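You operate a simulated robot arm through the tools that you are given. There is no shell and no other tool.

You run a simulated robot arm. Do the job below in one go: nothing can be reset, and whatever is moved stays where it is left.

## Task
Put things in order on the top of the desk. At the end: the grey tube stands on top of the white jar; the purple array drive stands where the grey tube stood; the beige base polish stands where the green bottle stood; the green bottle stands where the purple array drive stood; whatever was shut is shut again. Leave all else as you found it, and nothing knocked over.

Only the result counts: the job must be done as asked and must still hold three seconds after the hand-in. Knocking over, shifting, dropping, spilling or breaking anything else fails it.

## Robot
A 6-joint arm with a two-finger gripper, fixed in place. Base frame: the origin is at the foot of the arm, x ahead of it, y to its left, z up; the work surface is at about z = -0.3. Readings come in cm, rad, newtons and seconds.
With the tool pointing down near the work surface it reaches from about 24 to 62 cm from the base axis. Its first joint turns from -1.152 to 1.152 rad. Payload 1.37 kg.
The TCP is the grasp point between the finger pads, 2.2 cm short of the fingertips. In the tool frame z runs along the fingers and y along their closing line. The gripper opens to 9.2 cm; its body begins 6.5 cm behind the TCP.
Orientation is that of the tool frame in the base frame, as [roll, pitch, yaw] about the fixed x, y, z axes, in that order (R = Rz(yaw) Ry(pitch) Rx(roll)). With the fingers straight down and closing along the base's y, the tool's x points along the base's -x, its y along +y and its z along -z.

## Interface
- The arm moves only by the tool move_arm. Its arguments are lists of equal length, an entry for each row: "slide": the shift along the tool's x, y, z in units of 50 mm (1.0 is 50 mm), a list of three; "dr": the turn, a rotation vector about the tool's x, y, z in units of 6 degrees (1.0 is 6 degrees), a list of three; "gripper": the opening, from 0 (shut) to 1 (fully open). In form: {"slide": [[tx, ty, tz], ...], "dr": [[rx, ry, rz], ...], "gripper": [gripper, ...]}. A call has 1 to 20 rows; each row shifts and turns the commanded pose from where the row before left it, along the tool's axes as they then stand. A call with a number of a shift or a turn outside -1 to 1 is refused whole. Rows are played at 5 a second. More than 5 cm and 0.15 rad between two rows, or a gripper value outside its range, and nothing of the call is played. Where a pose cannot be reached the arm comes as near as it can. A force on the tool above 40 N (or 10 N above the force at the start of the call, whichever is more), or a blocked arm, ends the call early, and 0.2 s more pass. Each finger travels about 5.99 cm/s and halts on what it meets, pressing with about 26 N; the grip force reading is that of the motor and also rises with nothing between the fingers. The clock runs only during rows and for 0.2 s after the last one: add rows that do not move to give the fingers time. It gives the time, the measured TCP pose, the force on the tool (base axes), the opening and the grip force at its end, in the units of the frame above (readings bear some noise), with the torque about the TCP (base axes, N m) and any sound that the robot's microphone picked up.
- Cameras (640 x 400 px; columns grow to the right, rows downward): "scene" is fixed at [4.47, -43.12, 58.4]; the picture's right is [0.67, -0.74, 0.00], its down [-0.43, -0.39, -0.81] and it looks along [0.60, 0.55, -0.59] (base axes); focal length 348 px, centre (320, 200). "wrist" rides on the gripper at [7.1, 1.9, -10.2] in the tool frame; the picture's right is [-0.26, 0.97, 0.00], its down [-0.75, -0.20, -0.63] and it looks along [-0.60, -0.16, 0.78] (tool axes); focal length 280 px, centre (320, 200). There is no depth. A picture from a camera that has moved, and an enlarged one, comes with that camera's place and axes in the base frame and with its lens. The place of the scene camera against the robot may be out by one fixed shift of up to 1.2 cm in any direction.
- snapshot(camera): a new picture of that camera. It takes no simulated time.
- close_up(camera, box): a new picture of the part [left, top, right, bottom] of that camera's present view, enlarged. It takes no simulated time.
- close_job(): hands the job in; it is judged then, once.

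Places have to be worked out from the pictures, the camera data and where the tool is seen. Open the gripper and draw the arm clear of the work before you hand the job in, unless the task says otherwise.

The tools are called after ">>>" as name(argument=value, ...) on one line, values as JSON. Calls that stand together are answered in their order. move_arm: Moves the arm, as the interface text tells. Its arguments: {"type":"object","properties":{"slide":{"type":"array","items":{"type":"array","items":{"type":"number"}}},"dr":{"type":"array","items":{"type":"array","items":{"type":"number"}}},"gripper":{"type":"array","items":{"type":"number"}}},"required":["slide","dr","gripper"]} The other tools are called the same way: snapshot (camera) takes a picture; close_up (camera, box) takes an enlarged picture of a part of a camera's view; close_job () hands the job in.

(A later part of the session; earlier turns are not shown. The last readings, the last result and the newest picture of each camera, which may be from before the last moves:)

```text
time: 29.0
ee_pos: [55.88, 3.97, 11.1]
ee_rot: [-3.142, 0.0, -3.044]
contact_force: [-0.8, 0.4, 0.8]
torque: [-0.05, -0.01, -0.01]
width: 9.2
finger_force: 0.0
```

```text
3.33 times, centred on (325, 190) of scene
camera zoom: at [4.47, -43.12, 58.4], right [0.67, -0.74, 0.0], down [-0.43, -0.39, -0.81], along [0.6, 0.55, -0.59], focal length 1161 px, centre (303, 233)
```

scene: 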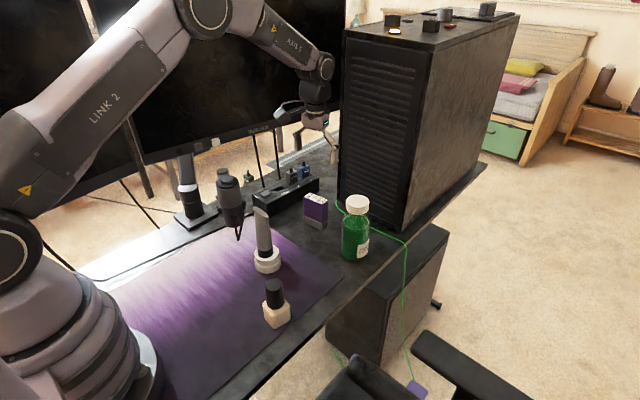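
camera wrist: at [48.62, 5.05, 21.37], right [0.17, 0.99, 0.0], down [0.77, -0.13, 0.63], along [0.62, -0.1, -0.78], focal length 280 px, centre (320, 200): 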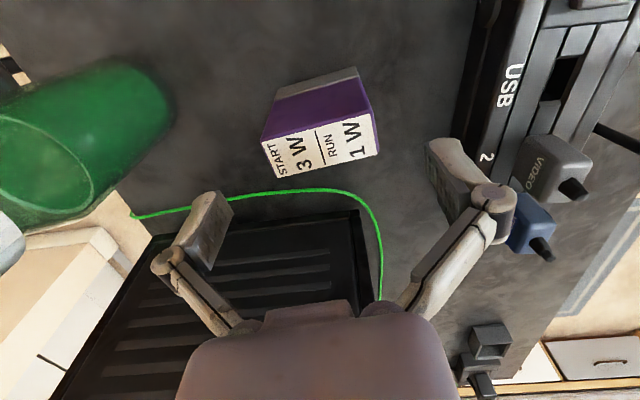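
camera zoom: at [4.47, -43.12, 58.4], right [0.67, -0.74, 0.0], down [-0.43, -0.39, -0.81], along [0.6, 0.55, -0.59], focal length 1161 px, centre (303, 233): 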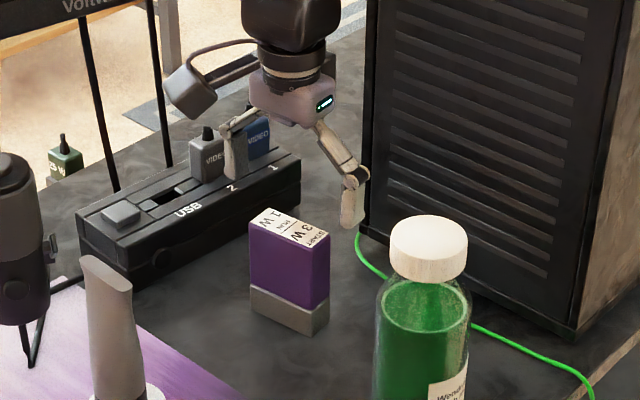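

The drive's top is centred under the tool to within a millimetre or so. I go down to z about 4.6 and close on it.

>>> move_arm(slide=[[0, 0, 0.3], [0, 0, 0.35], [0, 0, 0.35], [0, 0, 0.2], [0, 0, 0.1], [0, 0, 0], [0, 0, 0], [0, 0, 0], [0, 0, 0], [0, 0, 0], [0, 0, 0], [0, 0, 0]], dr=[[0, 0, 0], [0, 0, 0], [0, 0, 0], [0, 0, 0], [0, 0, 0], [0, 0, 0], [0, 0, 0], [0, 0, 0], [0, 0, 0], [0, 0, 0], [0, 0, 0], [0, 0, 0]], gripper=[1, 1, 1, 1, 1, 1, 0.85, 0.75, 0.65, 0.55, 0.5, 0.5])

>>> snapshot(camera="wrist")

>>> close_up(camera="scene", box=[270, 130, 380, 250])

```text
time: 31.6
ee_pos: [55.97, 3.87, 4.83]
ee_rot: [-3.141, 0.003, -3.043]
contact_force: [-1.4, 1.1, 9.0]
torque: [0.01, 0.12, 0.01]
width: 5.99
finger_force: 26.3
```

```text
taken
camera wrist: at [48.66, 5.0, 15.04], right [0.17, 0.99, 0.0], down [0.77, -0.13, 0.63], along [0.62, -0.1, -0.78], focal length 280 px, centre (320, 200)
```

wrist: 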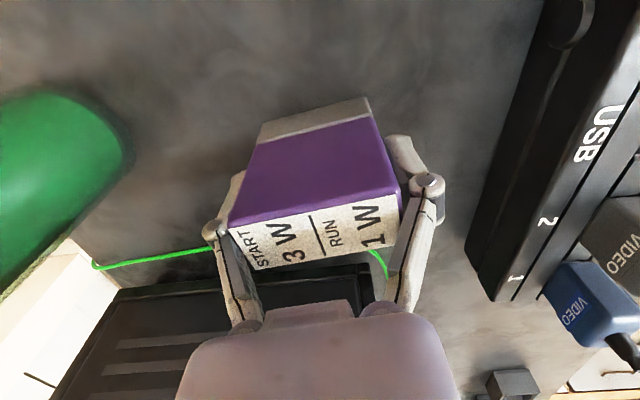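

```text
3.33 times, centred on (325, 190) of scene
camera zoom: at [4.46, -43.12, 58.4], right [0.67, -0.74, 0.0], down [-0.43, -0.39, -0.81], along [0.6, 0.55, -0.59], focal length 1161 px, centre (303, 233)
```

zoom: 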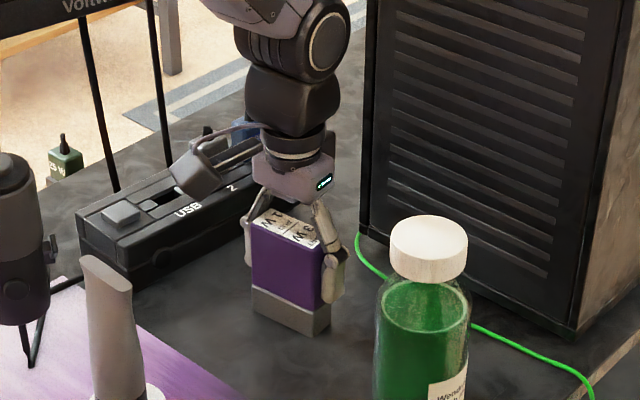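

The drive is held at 6.0 cm with the pads flat on its ends; its centre is therefore about (55.95, 3.9), which I keep as the bottle's goal. I lift it high, to z about 20, before carrying.

>>> move_arm(slide=[[0, 0, -0.05], [0, 0, -0.1], [0, 0, -0.25], [0, 0, -0.4], [0, 0, -0.5], [0, 0, -0.5], [0, 0, -0.5], [0, 0, -0.5], [0, 0, -0.25], [0, 0, 0], [0, 0, 0]], dr=[[0, 0, 0], [0, 0, 0], [0, 0, 0], [0, 0, 0], [0, 0, 0], [0, 0, 0], [0, 0, 0], [0, 0, 0], [0, 0, 0], [0, 0, 0], [0, 0, 0]], gripper=[0.5, 0.5, 0.5, 0.5, 0.5, 0.5, 0.5, 0.5, 0.5, 0.5, 0.5])

>>> snapshot(camera="wrist")

>>> snapshot(camera="scene")

```text
time: 34.0
ee_pos: [55.78, 3.83, 19.98]
ee_rot: [3.14, 0.0, -3.043]
contact_force: [0.1, 0.4, -0.8]
torque: [-0.02, 0.01, -0.03]
width: 5.96
finger_force: 25.9
```

```text
taken
camera wrist: at [48.65, 5.02, 30.27], right [0.17, 0.99, 0.0], down [0.77, -0.13, 0.62], along [0.62, -0.1, -0.78], focal length 280 px, centre (320, 200)
```

wrist: 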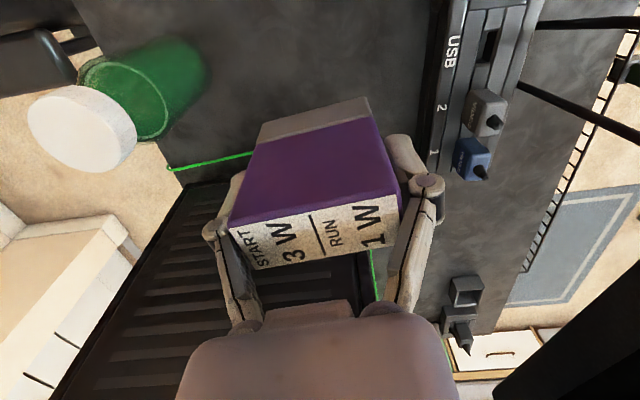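

```text
taken
```

scene: 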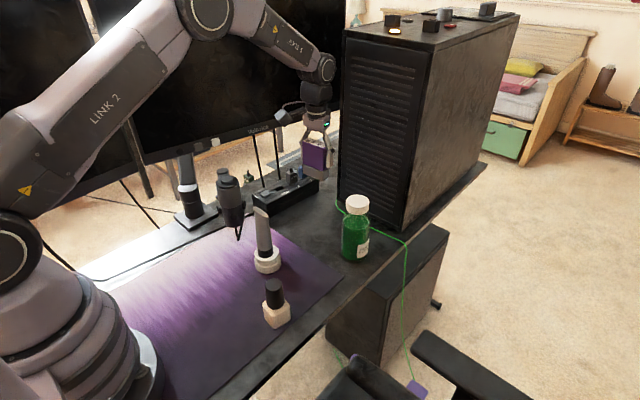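

The drive is held firmly and clears everything. I carry it to the tube's old spot (41.4, -9.95) and lower it to a few cm above the desk.

>>> move_arm(slide=[[0.175, -0.137, 0], [0.35, -0.275, 0], [0.42, -0.33, 0], [0.42, -0.33, 0], [0.42, -0.33, 0], [0.42, -0.33, 0], [0.385, -0.302, 0], [0.315, -0.247, 0], [0.245, -0.192, 0], [0, 0, 0.3], [0, 0, 0.5], [0, 0, 0.6], [0, 0, 0.5], [0, 0, 0.4], [0, 0, 0.1], [0, 0, 0], [0, 0, 0]], dr=[[0, 0, 0], [0, 0, 0], [0, 0, 0], [0, 0, 0], [0, 0, 0], [0, 0, 0], [0, 0, 0], [0, 0, 0], [0, 0, 0], [0, 0, 0], [0, 0, 0], [0, 0, 0], [0, 0, 0], [0, 0, 0], [0, 0, 0], [0, 0, 0], [0, 0, 0]], gripper=[0.5, 0.5, 0.5, 0.5, 0.5, 0.5, 0.5, 0.5, 0.5, 0.5, 0.5, 0.5, 0.5, 0.5, 0.5, 0.5, 0.5])

>>> snapshot(camera="wrist")

>>> close_up(camera="scene", box=[240, 170, 400, 330])

```text
time: 37.6
ee_pos: [41.44, -9.96, 8.03]
ee_rot: [3.141, 0.001, -3.043]
contact_force: [-0.1, 0.0, -0.8]
torque: [0.0, -0.01, 0.01]
width: 5.97
finger_force: 26.1
```

```text
taken
camera wrist: at [34.24, -8.78, 18.2], right [0.17, 0.99, 0.0], down [0.77, -0.13, 0.62], along [0.62, -0.1, -0.78], focal length 280 px, centre (320, 200)
```

wrist: 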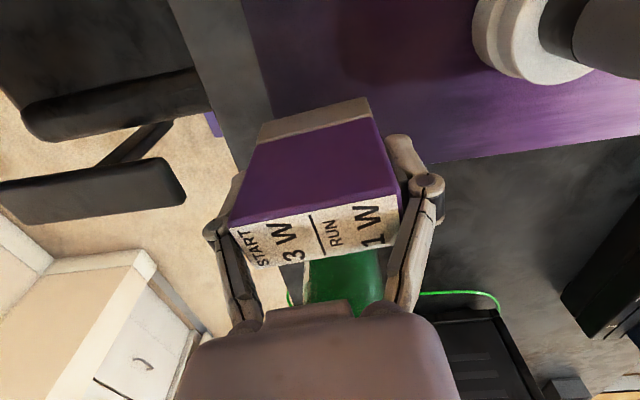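

```text
2.50 times, centred on (320, 250) of scene
camera zoom: at [4.47, -43.12, 58.4], right [0.67, -0.74, 0.0], down [-0.43, -0.39, -0.81], along [0.6, 0.55, -0.59], focal length 871 px, centre (320, 75)
```

zoom: 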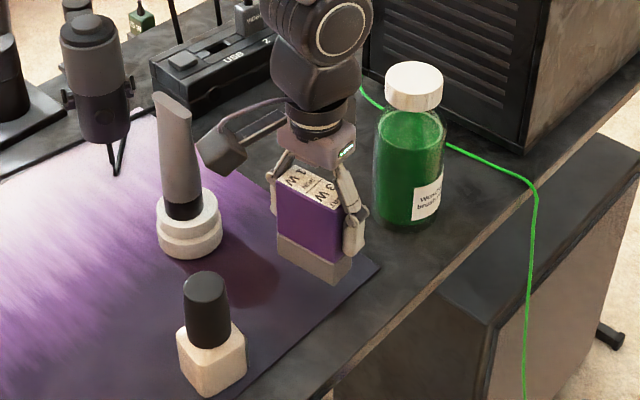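

Above the tube's old spot all is clear. I lower onto the desk, with small steps at the end to feel the contact.

>>> move_arm(slide=[[0, 0, 0.15], [0, 0, 0.2], [0, 0, 0.12], [0, 0, 0.04], [0, 0, 0.02], [0, 0, 0.02], [0, 0, 0.02], [0, 0, 0.02], [0, 0, 0.02], [0, 0, 0]], dr=[[0, 0, 0], [0, 0, 0], [0, 0, 0], [0, 0, 0], [0, 0, 0], [0, 0, 0], [0, 0, 0], [0, 0, 0], [0, 0, 0], [0, 0, 0]], gripper=[0.5, 0.5, 0.5, 0.5, 0.5, 0.5, 0.5, 0.5, 0.5, 0.5])

>>> close_up(camera="scene", box=[240, 170, 400, 330])

```text
time: 39.6
ee_pos: [41.61, -9.86, 5.13]
ee_rot: [3.14, 0.0, -3.044]
contact_force: [-3.0, 1.5, 7.7]
torque: [-0.01, 0.04, 0.02]
width: 5.97
finger_force: 26.2
stopped in row 9: the force on the tool passed its limit at 43 N (the readings are from after the stop); the commanded pose is now the measured one
```

```text
2.50 times, centred on (320, 250) of scene
camera zoom: at [4.46, -43.12, 58.4], right [0.67, -0.74, 0.0], down [-0.43, -0.39, -0.81], along [0.6, 0.55, -0.59], focal length 871 px, centre (320, 75)
```

zoom: 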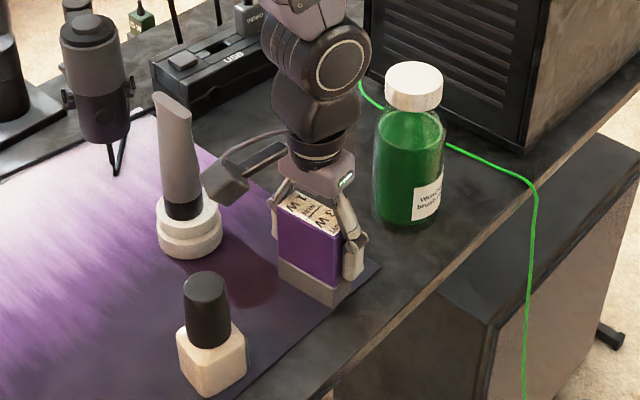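

The drive touches the mat (z 5.13, 7.7 N after the stop). I open the fingers and check that it stands before rising.

>>> move_arm(slide=[[0, 0, -0.01], [0, 0, 0], [0, 0, 0], [0, 0, 0], [0, 0, 0], [0, 0, 0], [0, 0, 0]], dr=[[0, 0, 0], [0, 0, 0], [0, 0, 0], [0, 0, 0], [0, 0, 0], [0, 0, 0], [0, 0, 0]], gripper=[0.5, 0.66, 0.7, 0.75, 0.8, 0.88, 0.88])

>>> snapshot(camera="wrist")

>>> close_up(camera="scene", box=[240, 170, 400, 330])

```text
time: 41.2
ee_pos: [41.36, -9.92, 5.06]
ee_rot: [-3.141, 0.001, -3.045]
contact_force: [-0.9, -0.8, 1.0]
torque: [-0.02, 0.01, -0.04]
width: 8.1
finger_force: 0.1
```

```text
taken
camera wrist: at [34.21, -8.8, 15.33], right [0.17, 0.99, 0.0], down [0.77, -0.13, 0.63], along [0.62, -0.1, -0.78], focal length 280 px, centre (320, 200)
```

wrist: 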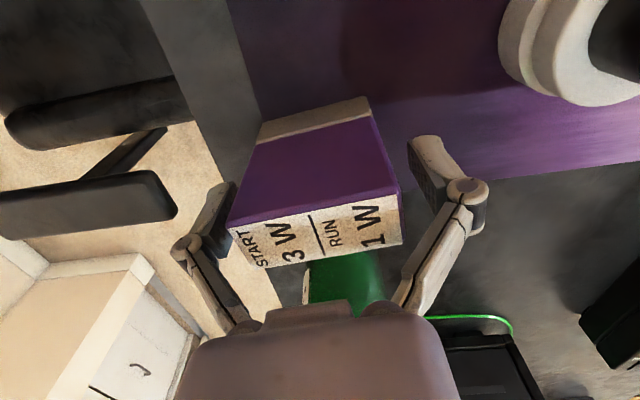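

```text
2.50 times, centred on (320, 250) of scene
camera zoom: at [4.47, -43.12, 58.4], right [0.67, -0.74, 0.0], down [-0.43, -0.39, -0.81], along [0.6, 0.55, -0.59], focal length 871 px, centre (320, 75)
```

zoom: 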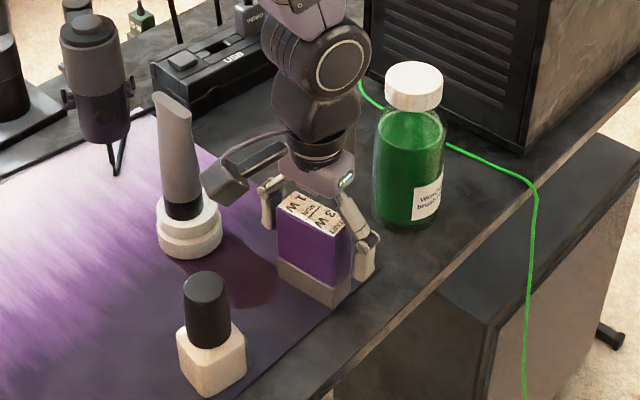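

The drive stands free. I rise straight up to z about 24, square the tool and move over the green bottle at about (53.8, -10).

>>> move_arm(slide=[[0, 0, -0.2], [0, 0, -0.5], [0, 0, -0.6], [0, 0, -0.7], [0, 0, -0.7], [0, 0, -0.6], [0, 0, -0.5], [0, 0, 0], [0, 0, 0], [-0.3, 0, 0], [-0.5, 0, 0], [-0.6, 0, 0], [-0.5, 0, 0], [-0.4, 0, 0], [-0.18, 0, 0], [0, 0, 0], [0, 0, 0]], dr=[[0, 0, 0], [0, 0, 0], [0, 0, 0], [0, 0, 0], [0, 0, 0], [0, 0, 0], [0, 0, 0], [0, 0, 0.47], [0, 0, 0.47], [0, 0, 0], [0, 0, 0], [0, 0, 0], [0, 0, 0], [0, 0, 0], [0, 0, 0], [0, 0, 0], [0, 0, 0]], gripper=[0.88, 0.88, 0.88, 0.88, 0.88, 0.88, 0.9, 1, 1, 1, 1, 1, 1, 1, 1, 1, 1])

>>> snapshot(camera="wrist")

>>> snapshot(camera="scene")

>>> close_up(camera="wrist", box=[240, 0, 400, 130])

>>> close_up(camera="scene", box=[280, 120, 420, 270])

```text
time: 44.8
ee_pos: [53.71, -9.95, 24.22]
ee_rot: [3.141, 0.001, -3.142]
contact_force: [0.3, -0.1, 0.0]
torque: [0.06, 0.02, 0.0]
width: 9.24
finger_force: 0.1
```

```text
taken
camera wrist: at [46.68, -8.18, 34.42], right [0.26, 0.96, 0.0], down [0.75, -0.2, 0.63], along [0.6, -0.16, -0.78], focal length 280 px, centre (320, 200)
```

wrist: 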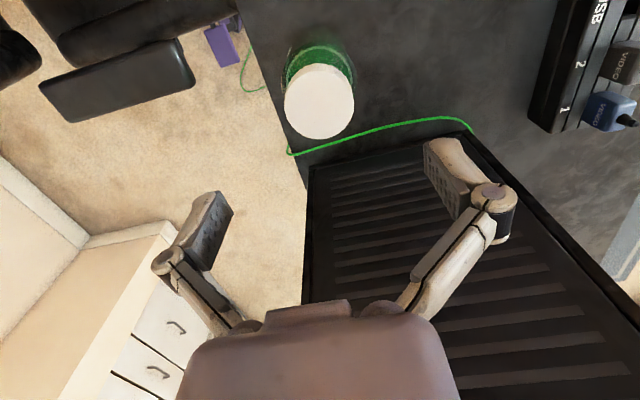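

```text
taken
```

scene: 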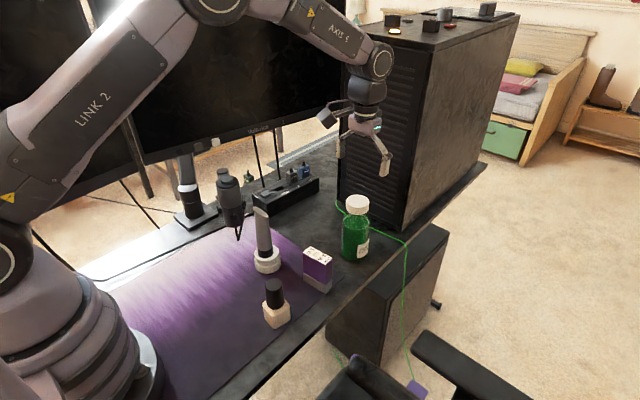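

```text
3.08 times, centred on (320, 65) of wrist
camera zoom: at [46.68, -8.18, 34.42], right [0.26, 0.96, 0.0], down [0.75, -0.2, 0.63], along [0.6, -0.16, -0.78], focal length 863 px, centre (320, 615)
```

zoom: 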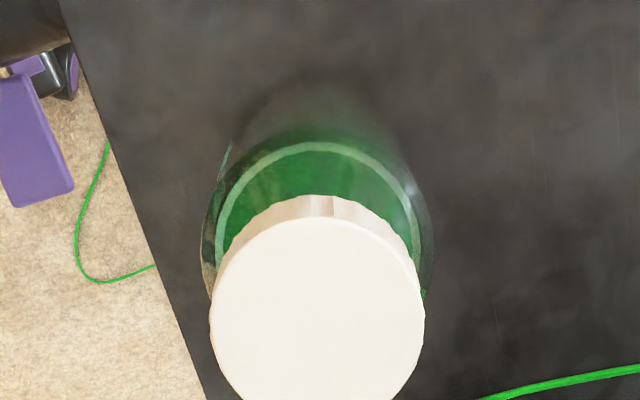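

```text
2.67 times, centred on (350, 195) of scene
camera zoom: at [4.47, -43.12, 58.4], right [0.67, -0.74, 0.0], down [-0.43, -0.39, -0.81], along [0.6, 0.55, -0.59], focal length 929 px, centre (240, 213)
```

zoom: 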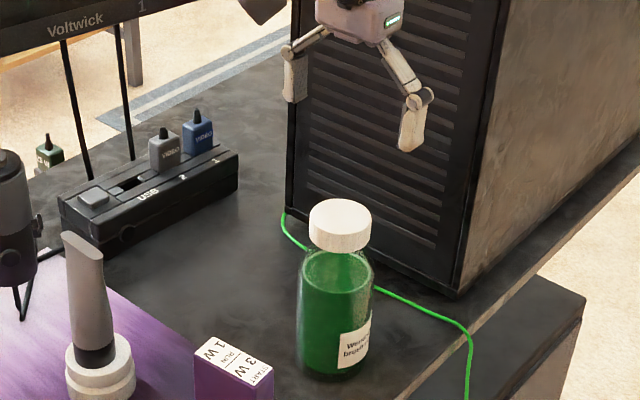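

The bottle's cap is 5.0 cm wide with its top at about z 15, centre (53.5, -10.1); the body is too deep for the finger links to clear the cap, so I take it by the cap with a careful test lift. First I lower to z about 17.5 and check alignment.

>>> move_arm(slide=[[0.06, 0, 0.2], [0, 0, 0.4], [0, 0, 0.4], [0, 0, 0.34], [0, 0, 0], [0, 0, 0]], dr=[[0, 0, 0], [0, 0, 0], [0, 0, 0], [0, 0, 0], [0, 0, 0], [0, 0, 0]], gripper=[1, 1, 1, 1, 1, 1])

>>> snapshot(camera="wrist")

>>> close_up(camera="scene", box=[290, 130, 410, 270])

```text
time: 46.2
ee_pos: [53.46, -9.96, 17.54]
ee_rot: [3.141, 0.001, -3.141]
contact_force: [0.0, 0.5, -0.6]
torque: [0.0, 0.0, 0.03]
width: 9.21
finger_force: 0.1
```

```text
taken
camera wrist: at [46.45, -8.05, 27.75], right [0.26, 0.96, 0.0], down [0.75, -0.2, 0.63], along [0.6, -0.16, -0.78], focal length 280 px, centre (320, 200)
```

wrist: 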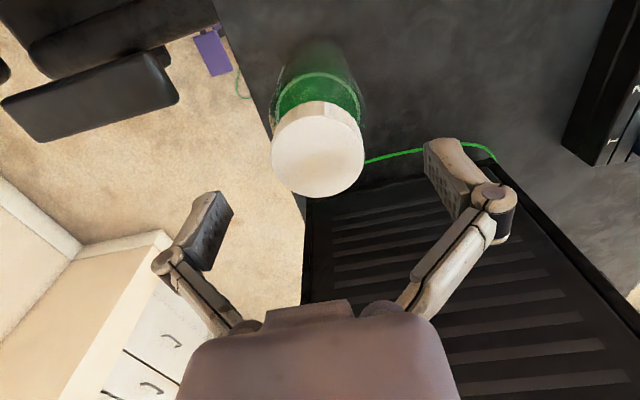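

```text
2.86 times, centred on (350, 200) of scene
camera zoom: at [4.47, -43.12, 58.4], right [0.67, -0.74, 0.0], down [-0.43, -0.39, -0.81], along [0.6, 0.55, -0.59], focal length 995 px, centre (234, 200)
```

zoom: 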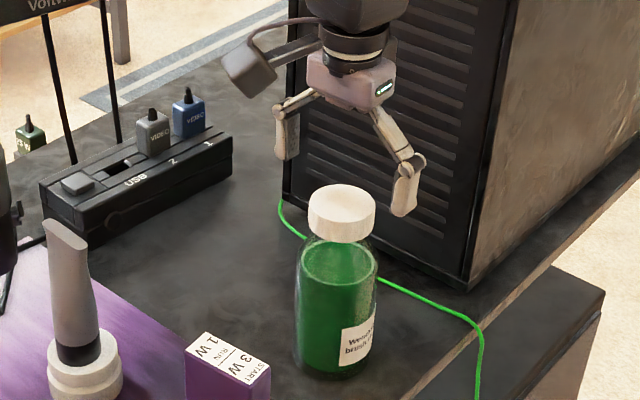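

The cap is centred under the tool to about 1 mm. I lower to z about 13.3 and close on the cap.

>>> move_arm(slide=[[0.01, -0.01, 0.25], [0, 0, 0.3], [0, 0, 0.2], [0, 0, 0.1], [0, 0, 0], [0, 0, 0], [0, 0, 0], [0, 0, 0], [0, 0, 0], [0, 0, 0], [0, 0, 0], [0, 0, 0]], dr=[[0, 0, 0], [0, 0, 0], [0, 0, 0], [0, 0, 0], [0, 0, 0], [0, 0, 0], [0, 0, 0], [0, 0, 0], [0, 0, 0], [0, 0, 0], [0, 0, 0], [0, 0, 0]], gripper=[1, 1, 1, 1, 1, 0.85, 0.75, 0.65, 0.55, 0.45, 0.4, 0.4])

>>> snapshot(camera="wrist")

>>> close_up(camera="scene", box=[290, 130, 410, 270])

```text
time: 48.8
ee_pos: [53.43, -10.04, 13.43]
ee_rot: [3.14, 0.003, -3.14]
contact_force: [-2.7, -2.3, 12.0]
torque: [-0.07, 0.15, -0.02]
width: 4.71
finger_force: 26.0
```

```text
taken
camera wrist: at [46.44, -8.14, 23.56], right [0.26, 0.96, 0.0], down [0.75, -0.2, 0.63], along [0.6, -0.16, -0.78], focal length 280 px, centre (320, 200)
```

wrist: 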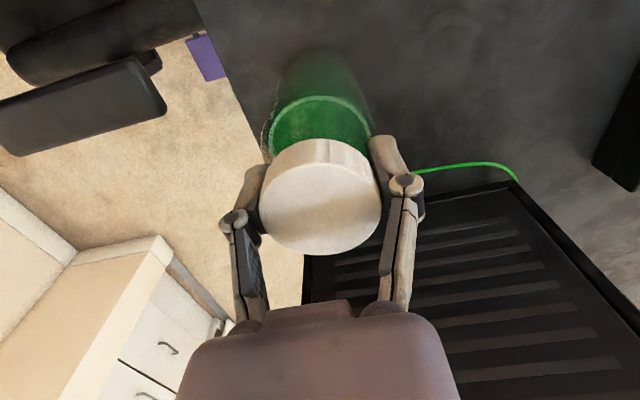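

```text
2.86 times, centred on (350, 200) of scene
camera zoom: at [4.46, -43.12, 58.4], right [0.67, -0.74, 0.0], down [-0.43, -0.39, -0.81], along [0.6, 0.55, -0.59], focal length 995 px, centre (234, 200)
```

zoom: 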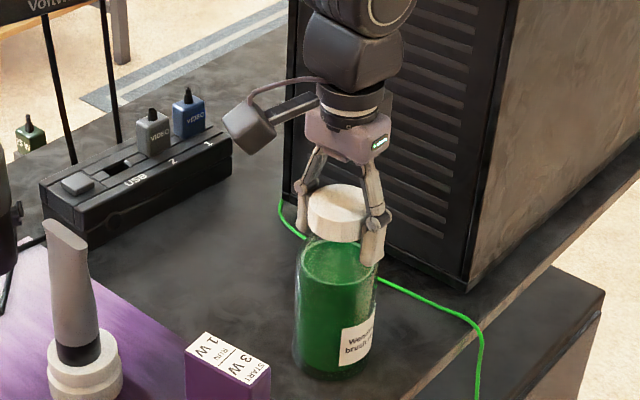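

The cap is held at 4.7 cm with 26 N. I do a small test lift of about 0.7 cm and look whether the whole bottle comes along.

>>> move_arm(slide=[[0, 0, -0.03], [0, 0, -0.04], [0, 0, -0.04], [0, 0, -0.04], [0, 0, 0], [0, 0, 0]], dr=[[0, 0, 0], [0, 0, 0], [0, 0, 0], [0, 0, 0], [0, 0, 0], [0, 0, 0]], gripper=[0.4, 0.4, 0.4, 0.4, 0.4, 0.4])

>>> close_up(camera="scene", box=[290, 130, 410, 270])

>>> snapshot(camera="wrist")

```text
time: 50.2
ee_pos: [53.42, -9.93, 13.93]
ee_rot: [3.141, -0.001, 3.141]
contact_force: [-0.5, -0.1, -3.9]
torque: [0.02, -0.03, 0.0]
width: 4.49
finger_force: 26.3
```

```text
2.86 times, centred on (350, 200) of scene
camera zoom: at [4.47, -43.12, 58.4], right [0.67, -0.74, 0.0], down [-0.43, -0.39, -0.81], along [0.6, 0.55, -0.59], focal length 995 px, centre (234, 200)
```

zoom: 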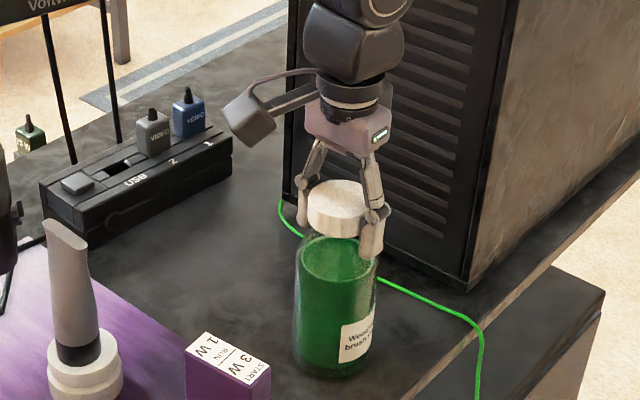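

```text
taken
camera wrist: at [46.35, -8.16, 24.23], right [0.26, 0.96, 0.0], down [0.75, -0.2, 0.63], along [0.6, -0.16, -0.78], focal length 280 px, centre (320, 200)
```

wrist: 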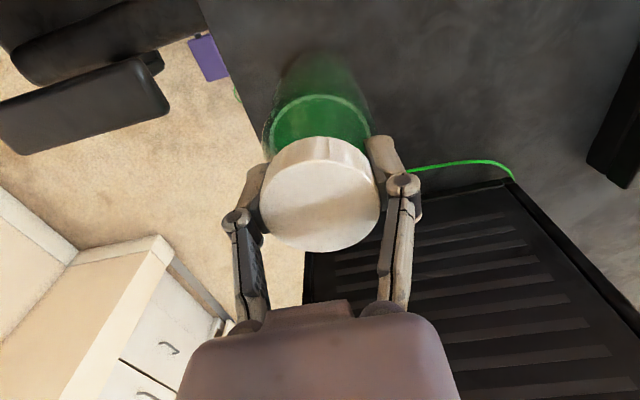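

The tool now feels about 4 N of weight and the body seems to rise with the cap, though the opening fell to 4.5 cm. I lift another 1 cm and check for slip.

>>> move_arm(slide=[[0, 0, -0.05], [0, 0, -0.05], [0, 0, -0.05], [0, 0, -0.05], [0, 0, 0], [0, 0, 0], [0, 0, 0]], dr=[[0, 0, 0], [0, 0, 0], [0, 0, 0], [0, 0, 0], [0, 0, 0], [0, 0, 0], [0, 0, 0]], gripper=[0.4, 0.4, 0.4, 0.4, 0.4, 0.4, 0.4])

>>> close_up(camera="scene", box=[290, 130, 410, 270])

>>> snapshot(camera="wrist")

```text
time: 51.8
ee_pos: [53.54, -9.79, 14.88]
ee_rot: [-3.142, 0.001, -3.141]
contact_force: [0.0, 0.6, -2.8]
torque: [0.01, 0.01, -0.01]
width: 4.49
finger_force: 25.9
```

```text
2.86 times, centred on (350, 200) of scene
camera zoom: at [4.47, -43.12, 58.4], right [0.67, -0.74, 0.0], down [-0.43, -0.39, -0.81], along [0.6, 0.55, -0.59], focal length 995 px, centre (234, 200)
```

zoom: 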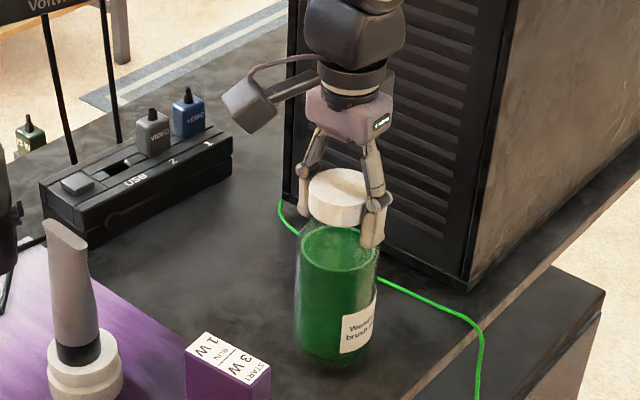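

```text
taken
camera wrist: at [46.42, -8.13, 25.19], right [0.26, 0.96, 0.0], down [0.75, -0.2, 0.63], along [0.6, -0.16, -0.78], focal length 280 px, centre (320, 200)
```

wrist: 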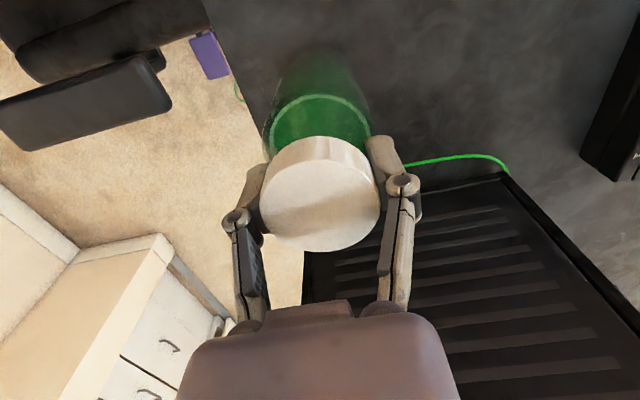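

The bottle is off the desk, weight about 3 N, opening steady at 4.49 cm and no slip. I raise it further and carry it gently to the drive's old spot (55.95, 3.9).

>>> move_arm(slide=[[0, 0, -0.15], [0, 0, -0.25], [0, 0, -0.25], [0, 0, -0.15], [-0.02, 0.1, 0], [-0.04, 0.2, 0], [-0.05, 0.3, 0], [-0.06, 0.35, 0], [-0.07, 0.37, 0], [-0.07, 0.37, 0], [-0.06, 0.35, 0], [-0.05, 0.3, 0], [-0.04, 0.23, 0], [-0.03, 0.15, 0], [-0.01, 0.05, 0], [0, 0, 0], [0, 0, 0]], dr=[[0, 0, 0], [0, 0, 0], [0, 0, 0], [0, 0, 0], [0, 0, 0], [0, 0, 0], [0, 0, 0], [0, 0, 0], [0, 0, 0], [0, 0, 0], [0, 0, 0], [0, 0, 0], [0, 0, 0], [0, 0, 0], [0, 0, 0], [0, 0, 0], [0, 0, 0]], gripper=[0.4, 0.4, 0.4, 0.4, 0.4, 0.4, 0.4, 0.4, 0.4, 0.4, 0.4, 0.4, 0.4, 0.4, 0.4, 0.4, 0.4])

>>> snapshot(camera="wrist")

>>> close_up(camera="scene", box=[260, 100, 400, 270])

```text
time: 55.4
ee_pos: [56.1, 4.0, 19.0]
ee_rot: [3.141, 0.0, -3.142]
contact_force: [0.2, 0.3, -3.4]
torque: [0.04, 0.01, 0.02]
width: 4.47
finger_force: 26.3
```

```text
taken
camera wrist: at [48.99, 5.75, 29.21], right [0.26, 0.96, 0.0], down [0.75, -0.2, 0.63], along [0.6, -0.16, -0.78], focal length 280 px, centre (320, 200)
```

wrist: 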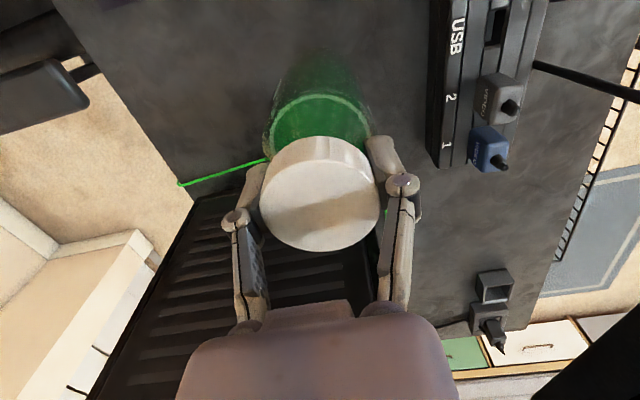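

```text
2.35 times, centred on (330, 185) of scene
camera zoom: at [4.47, -43.12, 58.4], right [0.67, -0.74, 0.0], down [-0.43, -0.39, -0.81], along [0.6, 0.55, -0.59], focal length 819 px, centre (296, 235)
```

zoom: 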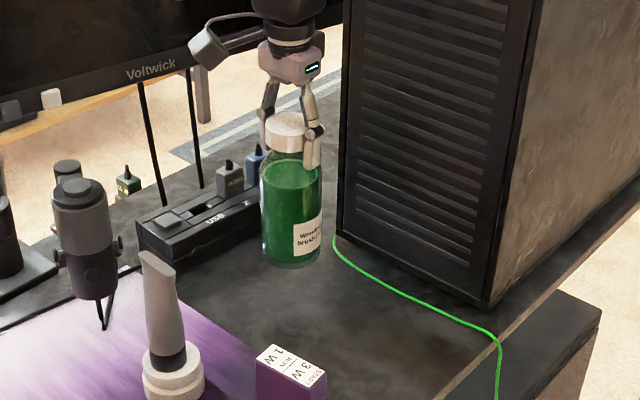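

The bottle hangs upright over the drive's old spot. I lower it, with 1 mm steps near the desk.

>>> move_arm(slide=[[0.02, -0.02, 0.2], [0, 0, 0.3], [0, 0, 0.25], [0, 0, 0.15], [0, 0, 0.08], [0, 0, 0.03], [0, 0, 0.02], [0, 0, 0.02], [0, 0, 0.02], [0, 0, 0.02], [0, 0, 0]], dr=[[0, 0, 0], [0, 0, 0], [0, 0, 0], [0, 0, 0], [0, 0, 0], [0, 0, 0], [0, 0, 0], [0, 0, 0], [0, 0, 0], [0, 0, 0], [0, 0, 0]], gripper=[0.4, 0.4, 0.4, 0.4, 0.4, 0.4, 0.4, 0.4, 0.4, 0.4, 0.4])

>>> close_up(camera="scene", box=[260, 100, 400, 270])

```text
time: 57.8
ee_pos: [55.87, 3.75, 13.53]
ee_rot: [3.141, 0.004, -3.14]
contact_force: [-6.4, 0.2, 17.5]
torque: [0.07, 0.5, 0.02]
width: 4.48
finger_force: 26.0
```

```text
2.35 times, centred on (330, 185) of scene
camera zoom: at [4.45, -43.12, 58.4], right [0.67, -0.74, 0.0], down [-0.43, -0.39, -0.81], along [0.6, 0.55, -0.58], focal length 819 px, centre (296, 235)
```

zoom: 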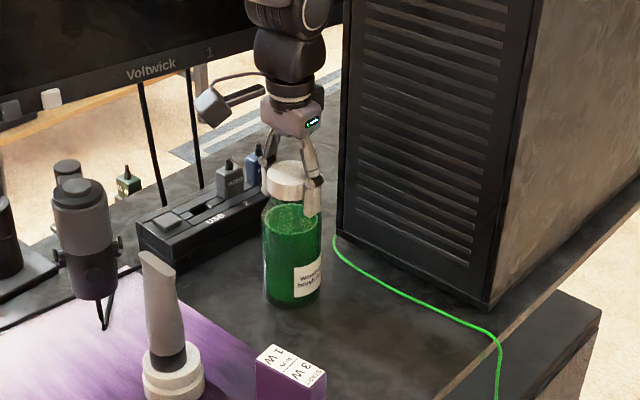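

The bottle's base is on the desk (17 N). I ease up 1 mm and open slowly.

>>> move_arm(slide=[[0, 0, -0.02], [0, 0, -0.01], [0, 0, 0], [0, 0, 0], [0, 0, 0], [0, 0, 0], [0, 0, 0], [0, 0, 0]], dr=[[0, 0, 0], [0, 0, 0], [0, 0, 0], [0, 0, 0], [0, 0, 0], [0, 0, 0], [0, 0, 0], [0, 0, 0]], gripper=[0.4, 0.4, 0.4, 0.52, 0.58, 0.65, 0.75, 0.75])

>>> close_up(camera="scene", box=[260, 100, 400, 270])

>>> snapshot(camera="wrist")

```text
time: 59.6
ee_pos: [55.92, 3.78, 13.5]
ee_rot: [3.141, 0.001, 3.141]
contact_force: [-0.2, 0.1, -0.6]
torque: [0.01, 0.01, 0.02]
width: 6.92
finger_force: 0.1
```

```text
2.35 times, centred on (330, 185) of scene
camera zoom: at [4.47, -43.12, 58.4], right [0.67, -0.74, 0.0], down [-0.43, -0.39, -0.81], along [0.6, 0.55, -0.59], focal length 819 px, centre (296, 235)
```

zoom: 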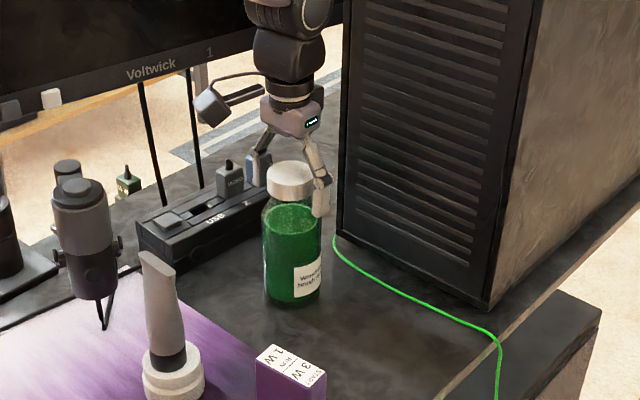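

```text
taken
camera wrist: at [48.83, 5.59, 23.85], right [0.26, 0.96, 0.0], down [0.75, -0.2, 0.63], along [0.6, -0.16, -0.78], focal length 280 px, centre (320, 200)
```

wrist: 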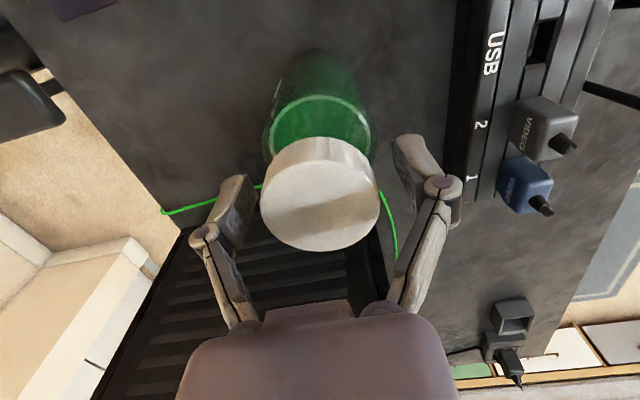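

The bottle stands upright on its new spot. I rise clear and go over the polish at about (29.6, -10.1), staying high.

>>> move_arm(slide=[[0, 0, -0.2], [0, 0, -0.5], [0, 0, -0.6], [0, 0, -0.5], [0, 0, -0.3], [0.25, -0.132, 0], [0.45, -0.238, 0], [0.55, -0.29, 0], [0.6, -0.317, 0], [0.6, -0.317, 0], [0.6, -0.317, 0], [0.6, -0.317, 0], [0.55, -0.29, 0], [0.5, -0.264, 0], [0.4, -0.21, 0], [0.16, -0.088, 0], [0, 0, 0], [0, 0, 0]], dr=[[0, 0, 0], [0, 0, 0], [0, 0, 0], [0, 0, 0], [0, 0, 0], [0, 0, 0], [0, 0, 0], [0, 0, 0], [0, 0, 0], [0, 0, 0], [0, 0, 0], [0, 0, 0], [0, 0, 0], [0, 0, 0], [0, 0, 0], [0, 0, 0], [0, 0, 0], [0, 0, 0]], gripper=[0.75, 0.75, 0.75, 0.75, 0.75, 0.75, 0.8, 0.9, 1, 1, 1, 1, 1, 1, 1, 1, 1, 1])

>>> snapshot(camera="wrist")

>>> snapshot(camera="scene")

>>> close_up(camera="wrist", box=[230, 0, 410, 130])

```text
time: 63.4
ee_pos: [29.66, -10.03, 24.13]
ee_rot: [-3.141, 0.003, 3.141]
contact_force: [-0.1, -0.9, -0.2]
torque: [0.0, 0.02, -0.01]
width: 9.2
finger_force: 0.1
```

```text
taken
camera wrist: at [22.52, -8.24, 34.34], right [0.26, 0.96, 0.0], down [0.75, -0.2, 0.63], along [0.6, -0.16, -0.78], focal length 280 px, centre (320, 200)
```

wrist: 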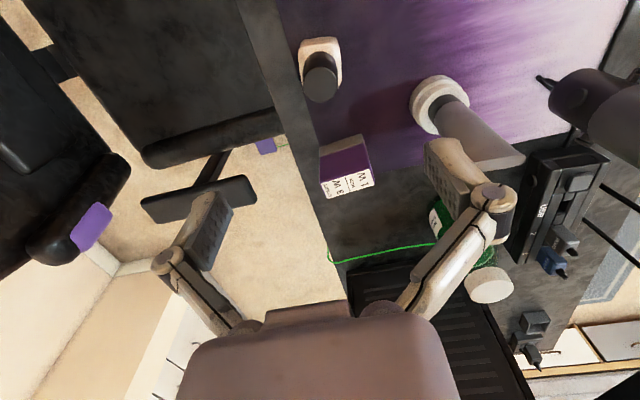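

```text
taken
```

scene: 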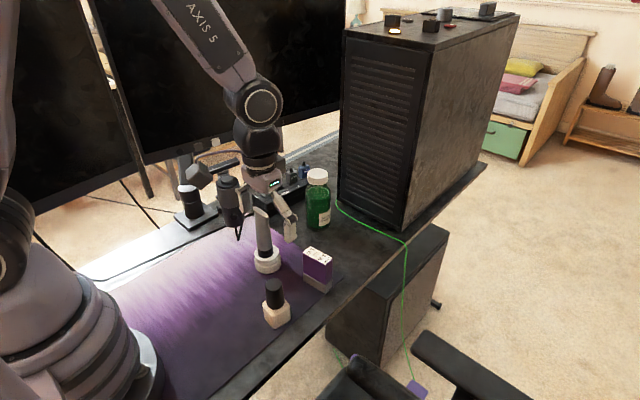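

```text
3.08 times, centred on (320, 65) of wrist
camera zoom: at [22.52, -8.24, 34.34], right [0.26, 0.96, 0.0], down [0.75, -0.2, 0.63], along [0.6, -0.16, -0.78], focal length 863 px, centre (320, 615)
```

zoom: 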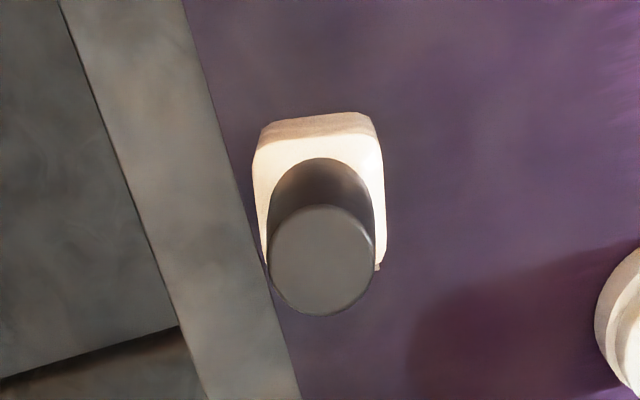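

The polish's cap is centred under the tool; its body is turned about -9.5°. I turn the tool to match and lower to z about 12 for a check.

>>> move_arm(slide=[[0.01, 0.01, 0], [0, 0, 0.2], [0, 0, 0.5], [0, 0, 0.6], [0, 0, 0.6], [0, 0, 0.4], [0, 0, 0.1], [0, 0, 0], [0, 0, 0]], dr=[[0, 0, 0.8], [0, 0, 0.78], [0, 0, 0], [0, 0, 0], [0, 0, 0], [0, 0, 0], [0, 0, 0], [0, 0, 0], [0, 0, 0]], gripper=[1, 1, 1, 1, 1, 1, 1, 1, 1])

>>> snapshot(camera="wrist")

>>> close_up(camera="wrist", box=[240, 40, 400, 170])

>>> close_up(camera="scene", box=[210, 200, 340, 340])

```text
time: 65.4
ee_pos: [29.44, -10.08, 12.13]
ee_rot: [3.142, 0.003, 2.975]
contact_force: [-0.1, -0.1, 0.2]
torque: [0.03, 0.01, 0.01]
width: 9.19
finger_force: 0.1
```

```text
taken
camera wrist: at [22.91, -7.1, 22.29], right [0.42, 0.91, 0.0], down [0.71, -0.33, 0.63], along [0.57, -0.26, -0.78], focal length 280 px, centre (320, 200)
```

wrist: 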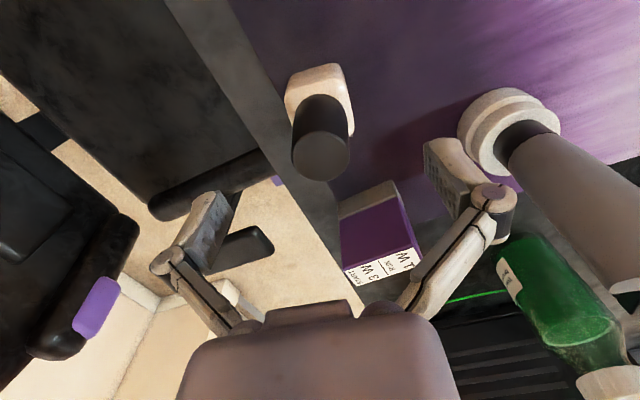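

```text
3.08 times, centred on (320, 105) of wrist
camera zoom: at [22.91, -7.1, 22.29], right [0.42, 0.91, 0.0], down [0.71, -0.33, 0.63], along [0.57, -0.26, -0.78], focal length 863 px, centre (320, 492)
```

zoom: 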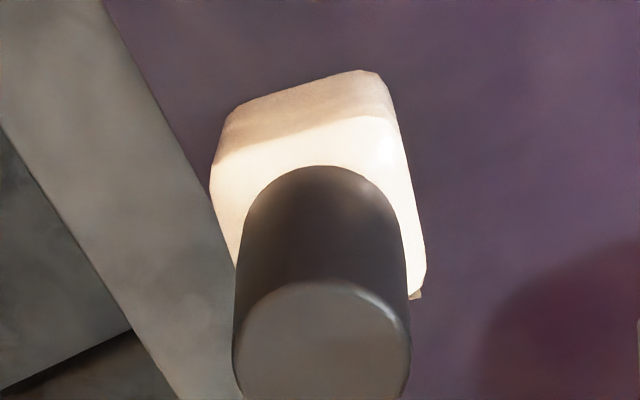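

```text
2.86 times, centred on (275, 270) of scene
camera zoom: at [4.47, -43.12, 58.4], right [0.67, -0.74, 0.0], down [-0.43, -0.39, -0.81], along [0.6, 0.55, -0.59], focal length 995 px, centre (449, 0)
```

zoom: 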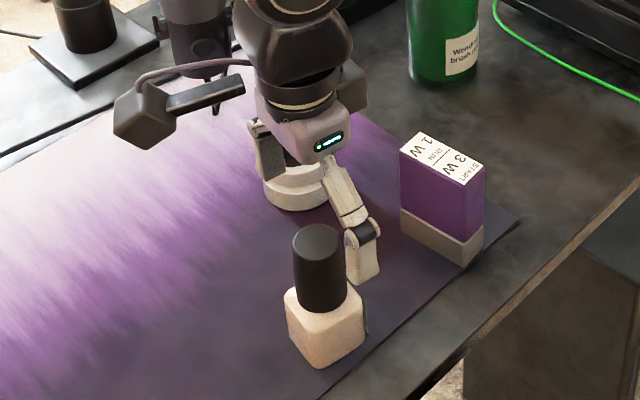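

The cap is centred and the body edges run parallel to the tool's y. I go down to z about 4.2 and close on the body.

>>> move_arm(slide=[[0, 0, 0.3], [0, 0, 0.45], [0, 0, 0.45], [0, 0, 0.25], [0, 0, 0.13], [0, 0, 0], [0, 0, 0], [0, 0, 0], [0, 0, 0], [0, 0, 0], [0, 0, 0], [0, 0, 0], [0, 0, 0]], dr=[[0, 0, 0], [0, 0, 0], [0, 0, 0], [0, 0, 0], [0, 0, 0], [0, 0, 0], [0, 0, 0], [0, 0, 0], [0, 0, 0], [0, 0, 0], [0, 0, 0], [0, 0, 0], [0, 0, 0]], gripper=[1, 1, 1, 1, 1, 1, 0.85, 0.7, 0.6, 0.5, 0.4, 0.3, 0.3])

>>> snapshot(camera="wrist")

>>> close_up(camera="scene", box=[210, 200, 340, 340])

```text
time: 68.2
ee_pos: [29.51, -10.03, 4.31]
ee_rot: [-3.141, 0.002, 2.976]
contact_force: [-0.6, 0.2, 4.3]
torque: [-0.01, 0.01, -0.01]
width: 4.11
finger_force: 26.4
```

```text
taken
camera wrist: at [22.89, -7.06, 14.39], right [0.42, 0.91, 0.0], down [0.71, -0.33, 0.63], along [0.57, -0.26, -0.78], focal length 280 px, centre (320, 200)
```

wrist: 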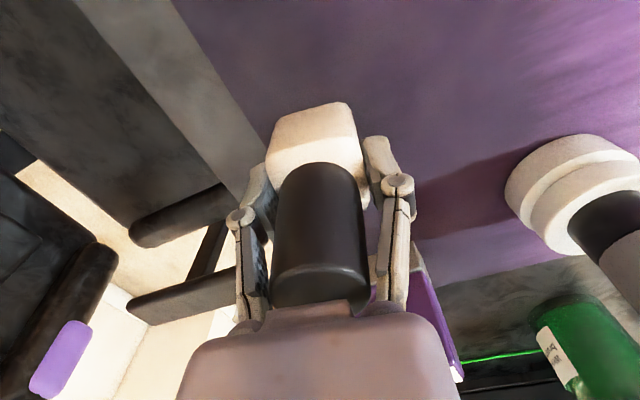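

```text
2.86 times, centred on (275, 270) of scene
camera zoom: at [4.46, -43.12, 58.4], right [0.67, -0.74, 0.0], down [-0.43, -0.39, -0.81], along [0.6, 0.55, -0.59], focal length 995 px, centre (449, 0)
```

zoom: 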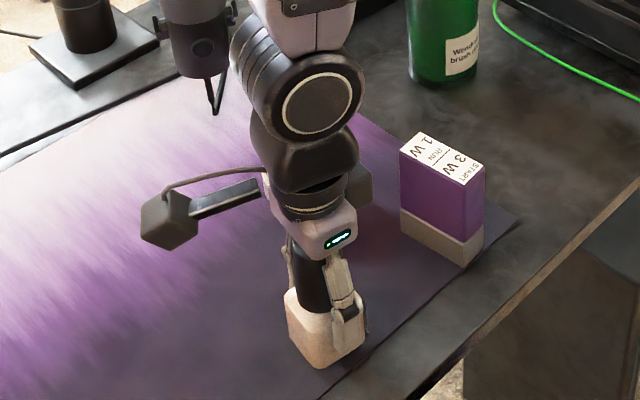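

The grip reads 4.1 cm at 26 N. I test-lift about 1.5 cm and check that it hangs well.

>>> move_arm(slide=[[0, 0, -0.05], [0, 0, -0.07], [0, 0, -0.09], [0, 0, -0.09], [0, 0, 0], [0, 0, 0]], dr=[[0, 0, 0], [0, 0, 0], [0, 0, 0], [0, 0, 0], [0, 0, 0], [0, 0, 0]], gripper=[0.3, 0.3, 0.3, 0.3, 0.3, 0.3])

>>> snapshot(camera="wrist")

>>> close_up(camera="scene", box=[210, 200, 340, 340])

```text
time: 69.6
ee_pos: [29.47, -10.07, 5.74]
ee_rot: [3.14, 0.001, 2.977]
contact_force: [-0.5, -0.8, -0.2]
torque: [-0.01, 0.01, -0.02]
width: 4.13
finger_force: 25.7
```

```text
taken
camera wrist: at [22.85, -7.09, 15.99], right [0.42, 0.91, 0.0], down [0.71, -0.33, 0.63], along [0.57, -0.26, -0.78], focal length 280 px, centre (320, 200)
```

wrist: 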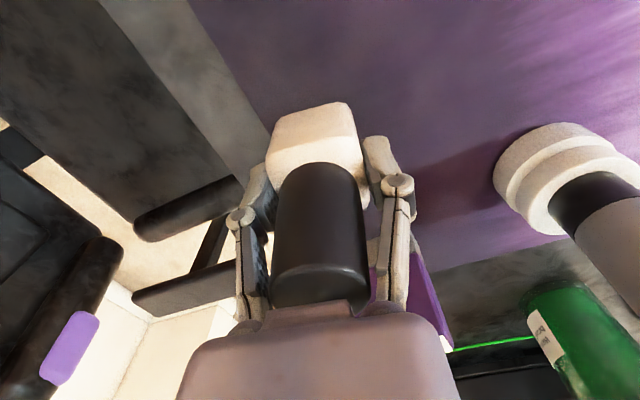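

```text
2.86 times, centred on (275, 270) of scene
camera zoom: at [4.47, -43.12, 58.4], right [0.67, -0.74, 0.0], down [-0.43, -0.39, -0.81], along [0.6, 0.55, -0.59], focal length 995 px, centre (449, 0)
```

zoom: 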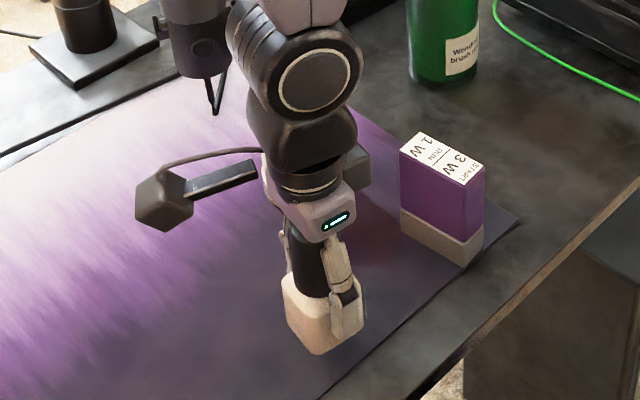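

The polish hangs upright in the grip. I raise it to z about 20 to clear the drive and carry it to the bottle's old spot (53.45, -10.05).

>>> move_arm(slide=[[0, 0, -0.3], [0, 0, -0.5], [0, 0, -0.6], [0, 0, -0.6], [0, 0, -0.5], [0, 0, -0.35], [-0.237, 0.039, 0], [-0.4735, 0.0786, 0], [-0.568, 0.094, 0], [-0.616, 0.102, 0], [-0.616, 0.102, 0], [-0.616, 0.102, 0], [-0.568, 0.094, 0], [-0.4735, 0.0786, 0], [-0.331, 0.055, 0], [-0.237, 0.039, 0], [0, 0, 0], [0, 0, 0]], dr=[[0, 0, 0], [0, 0, 0], [0, 0, 0], [0, 0, 0], [0, 0, 0], [0, 0, 0], [0, 0, 0], [0, 0, 0], [0, 0, 0], [0, 0, 0], [0, 0, 0], [0, 0, 0], [0, 0, 0], [0, 0, 0], [0, 0, 0], [0, 0, 0], [0, 0, 0], [0, 0, 0]], gripper=[0.3, 0.3, 0.3, 0.3, 0.3, 0.3, 0.3, 0.3, 0.3, 0.3, 0.3, 0.3, 0.3, 0.3, 0.3, 0.3, 0.3, 0.3])

>>> snapshot(camera="scene")

>>> snapshot(camera="wrist")

```text
time: 73.4
ee_pos: [53.53, -10.19, 20.12]
ee_rot: [-3.141, 0.0, 2.977]
contact_force: [0.8, 0.6, -0.7]
torque: [0.02, 0.02, 0.0]
width: 4.13
finger_force: 26.3
```

```text
taken
```

scene: 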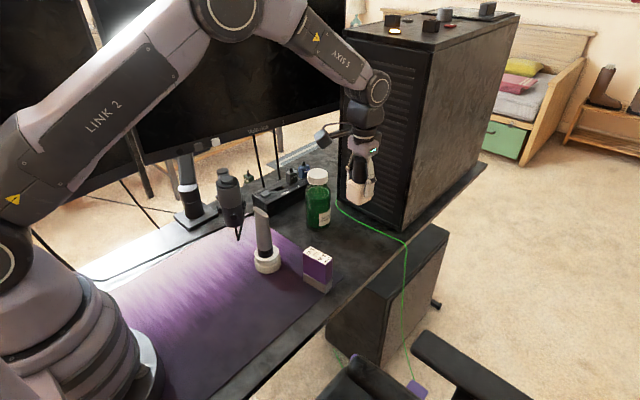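

```text
taken
camera wrist: at [46.98, -7.14, 30.18], right [0.42, 0.91, 0.0], down [0.71, -0.33, 0.63], along [0.57, -0.26, -0.78], focal length 280 px, centre (320, 200)
```

wrist: 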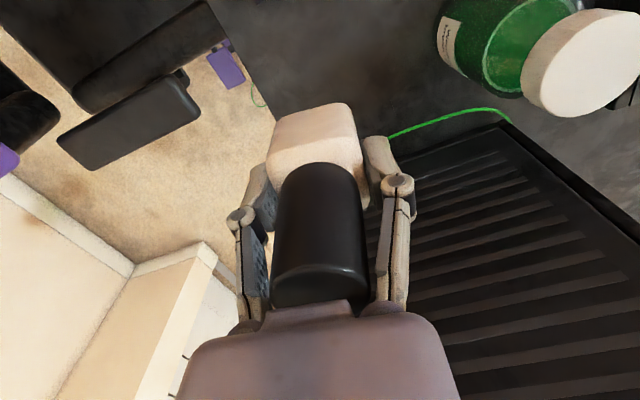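

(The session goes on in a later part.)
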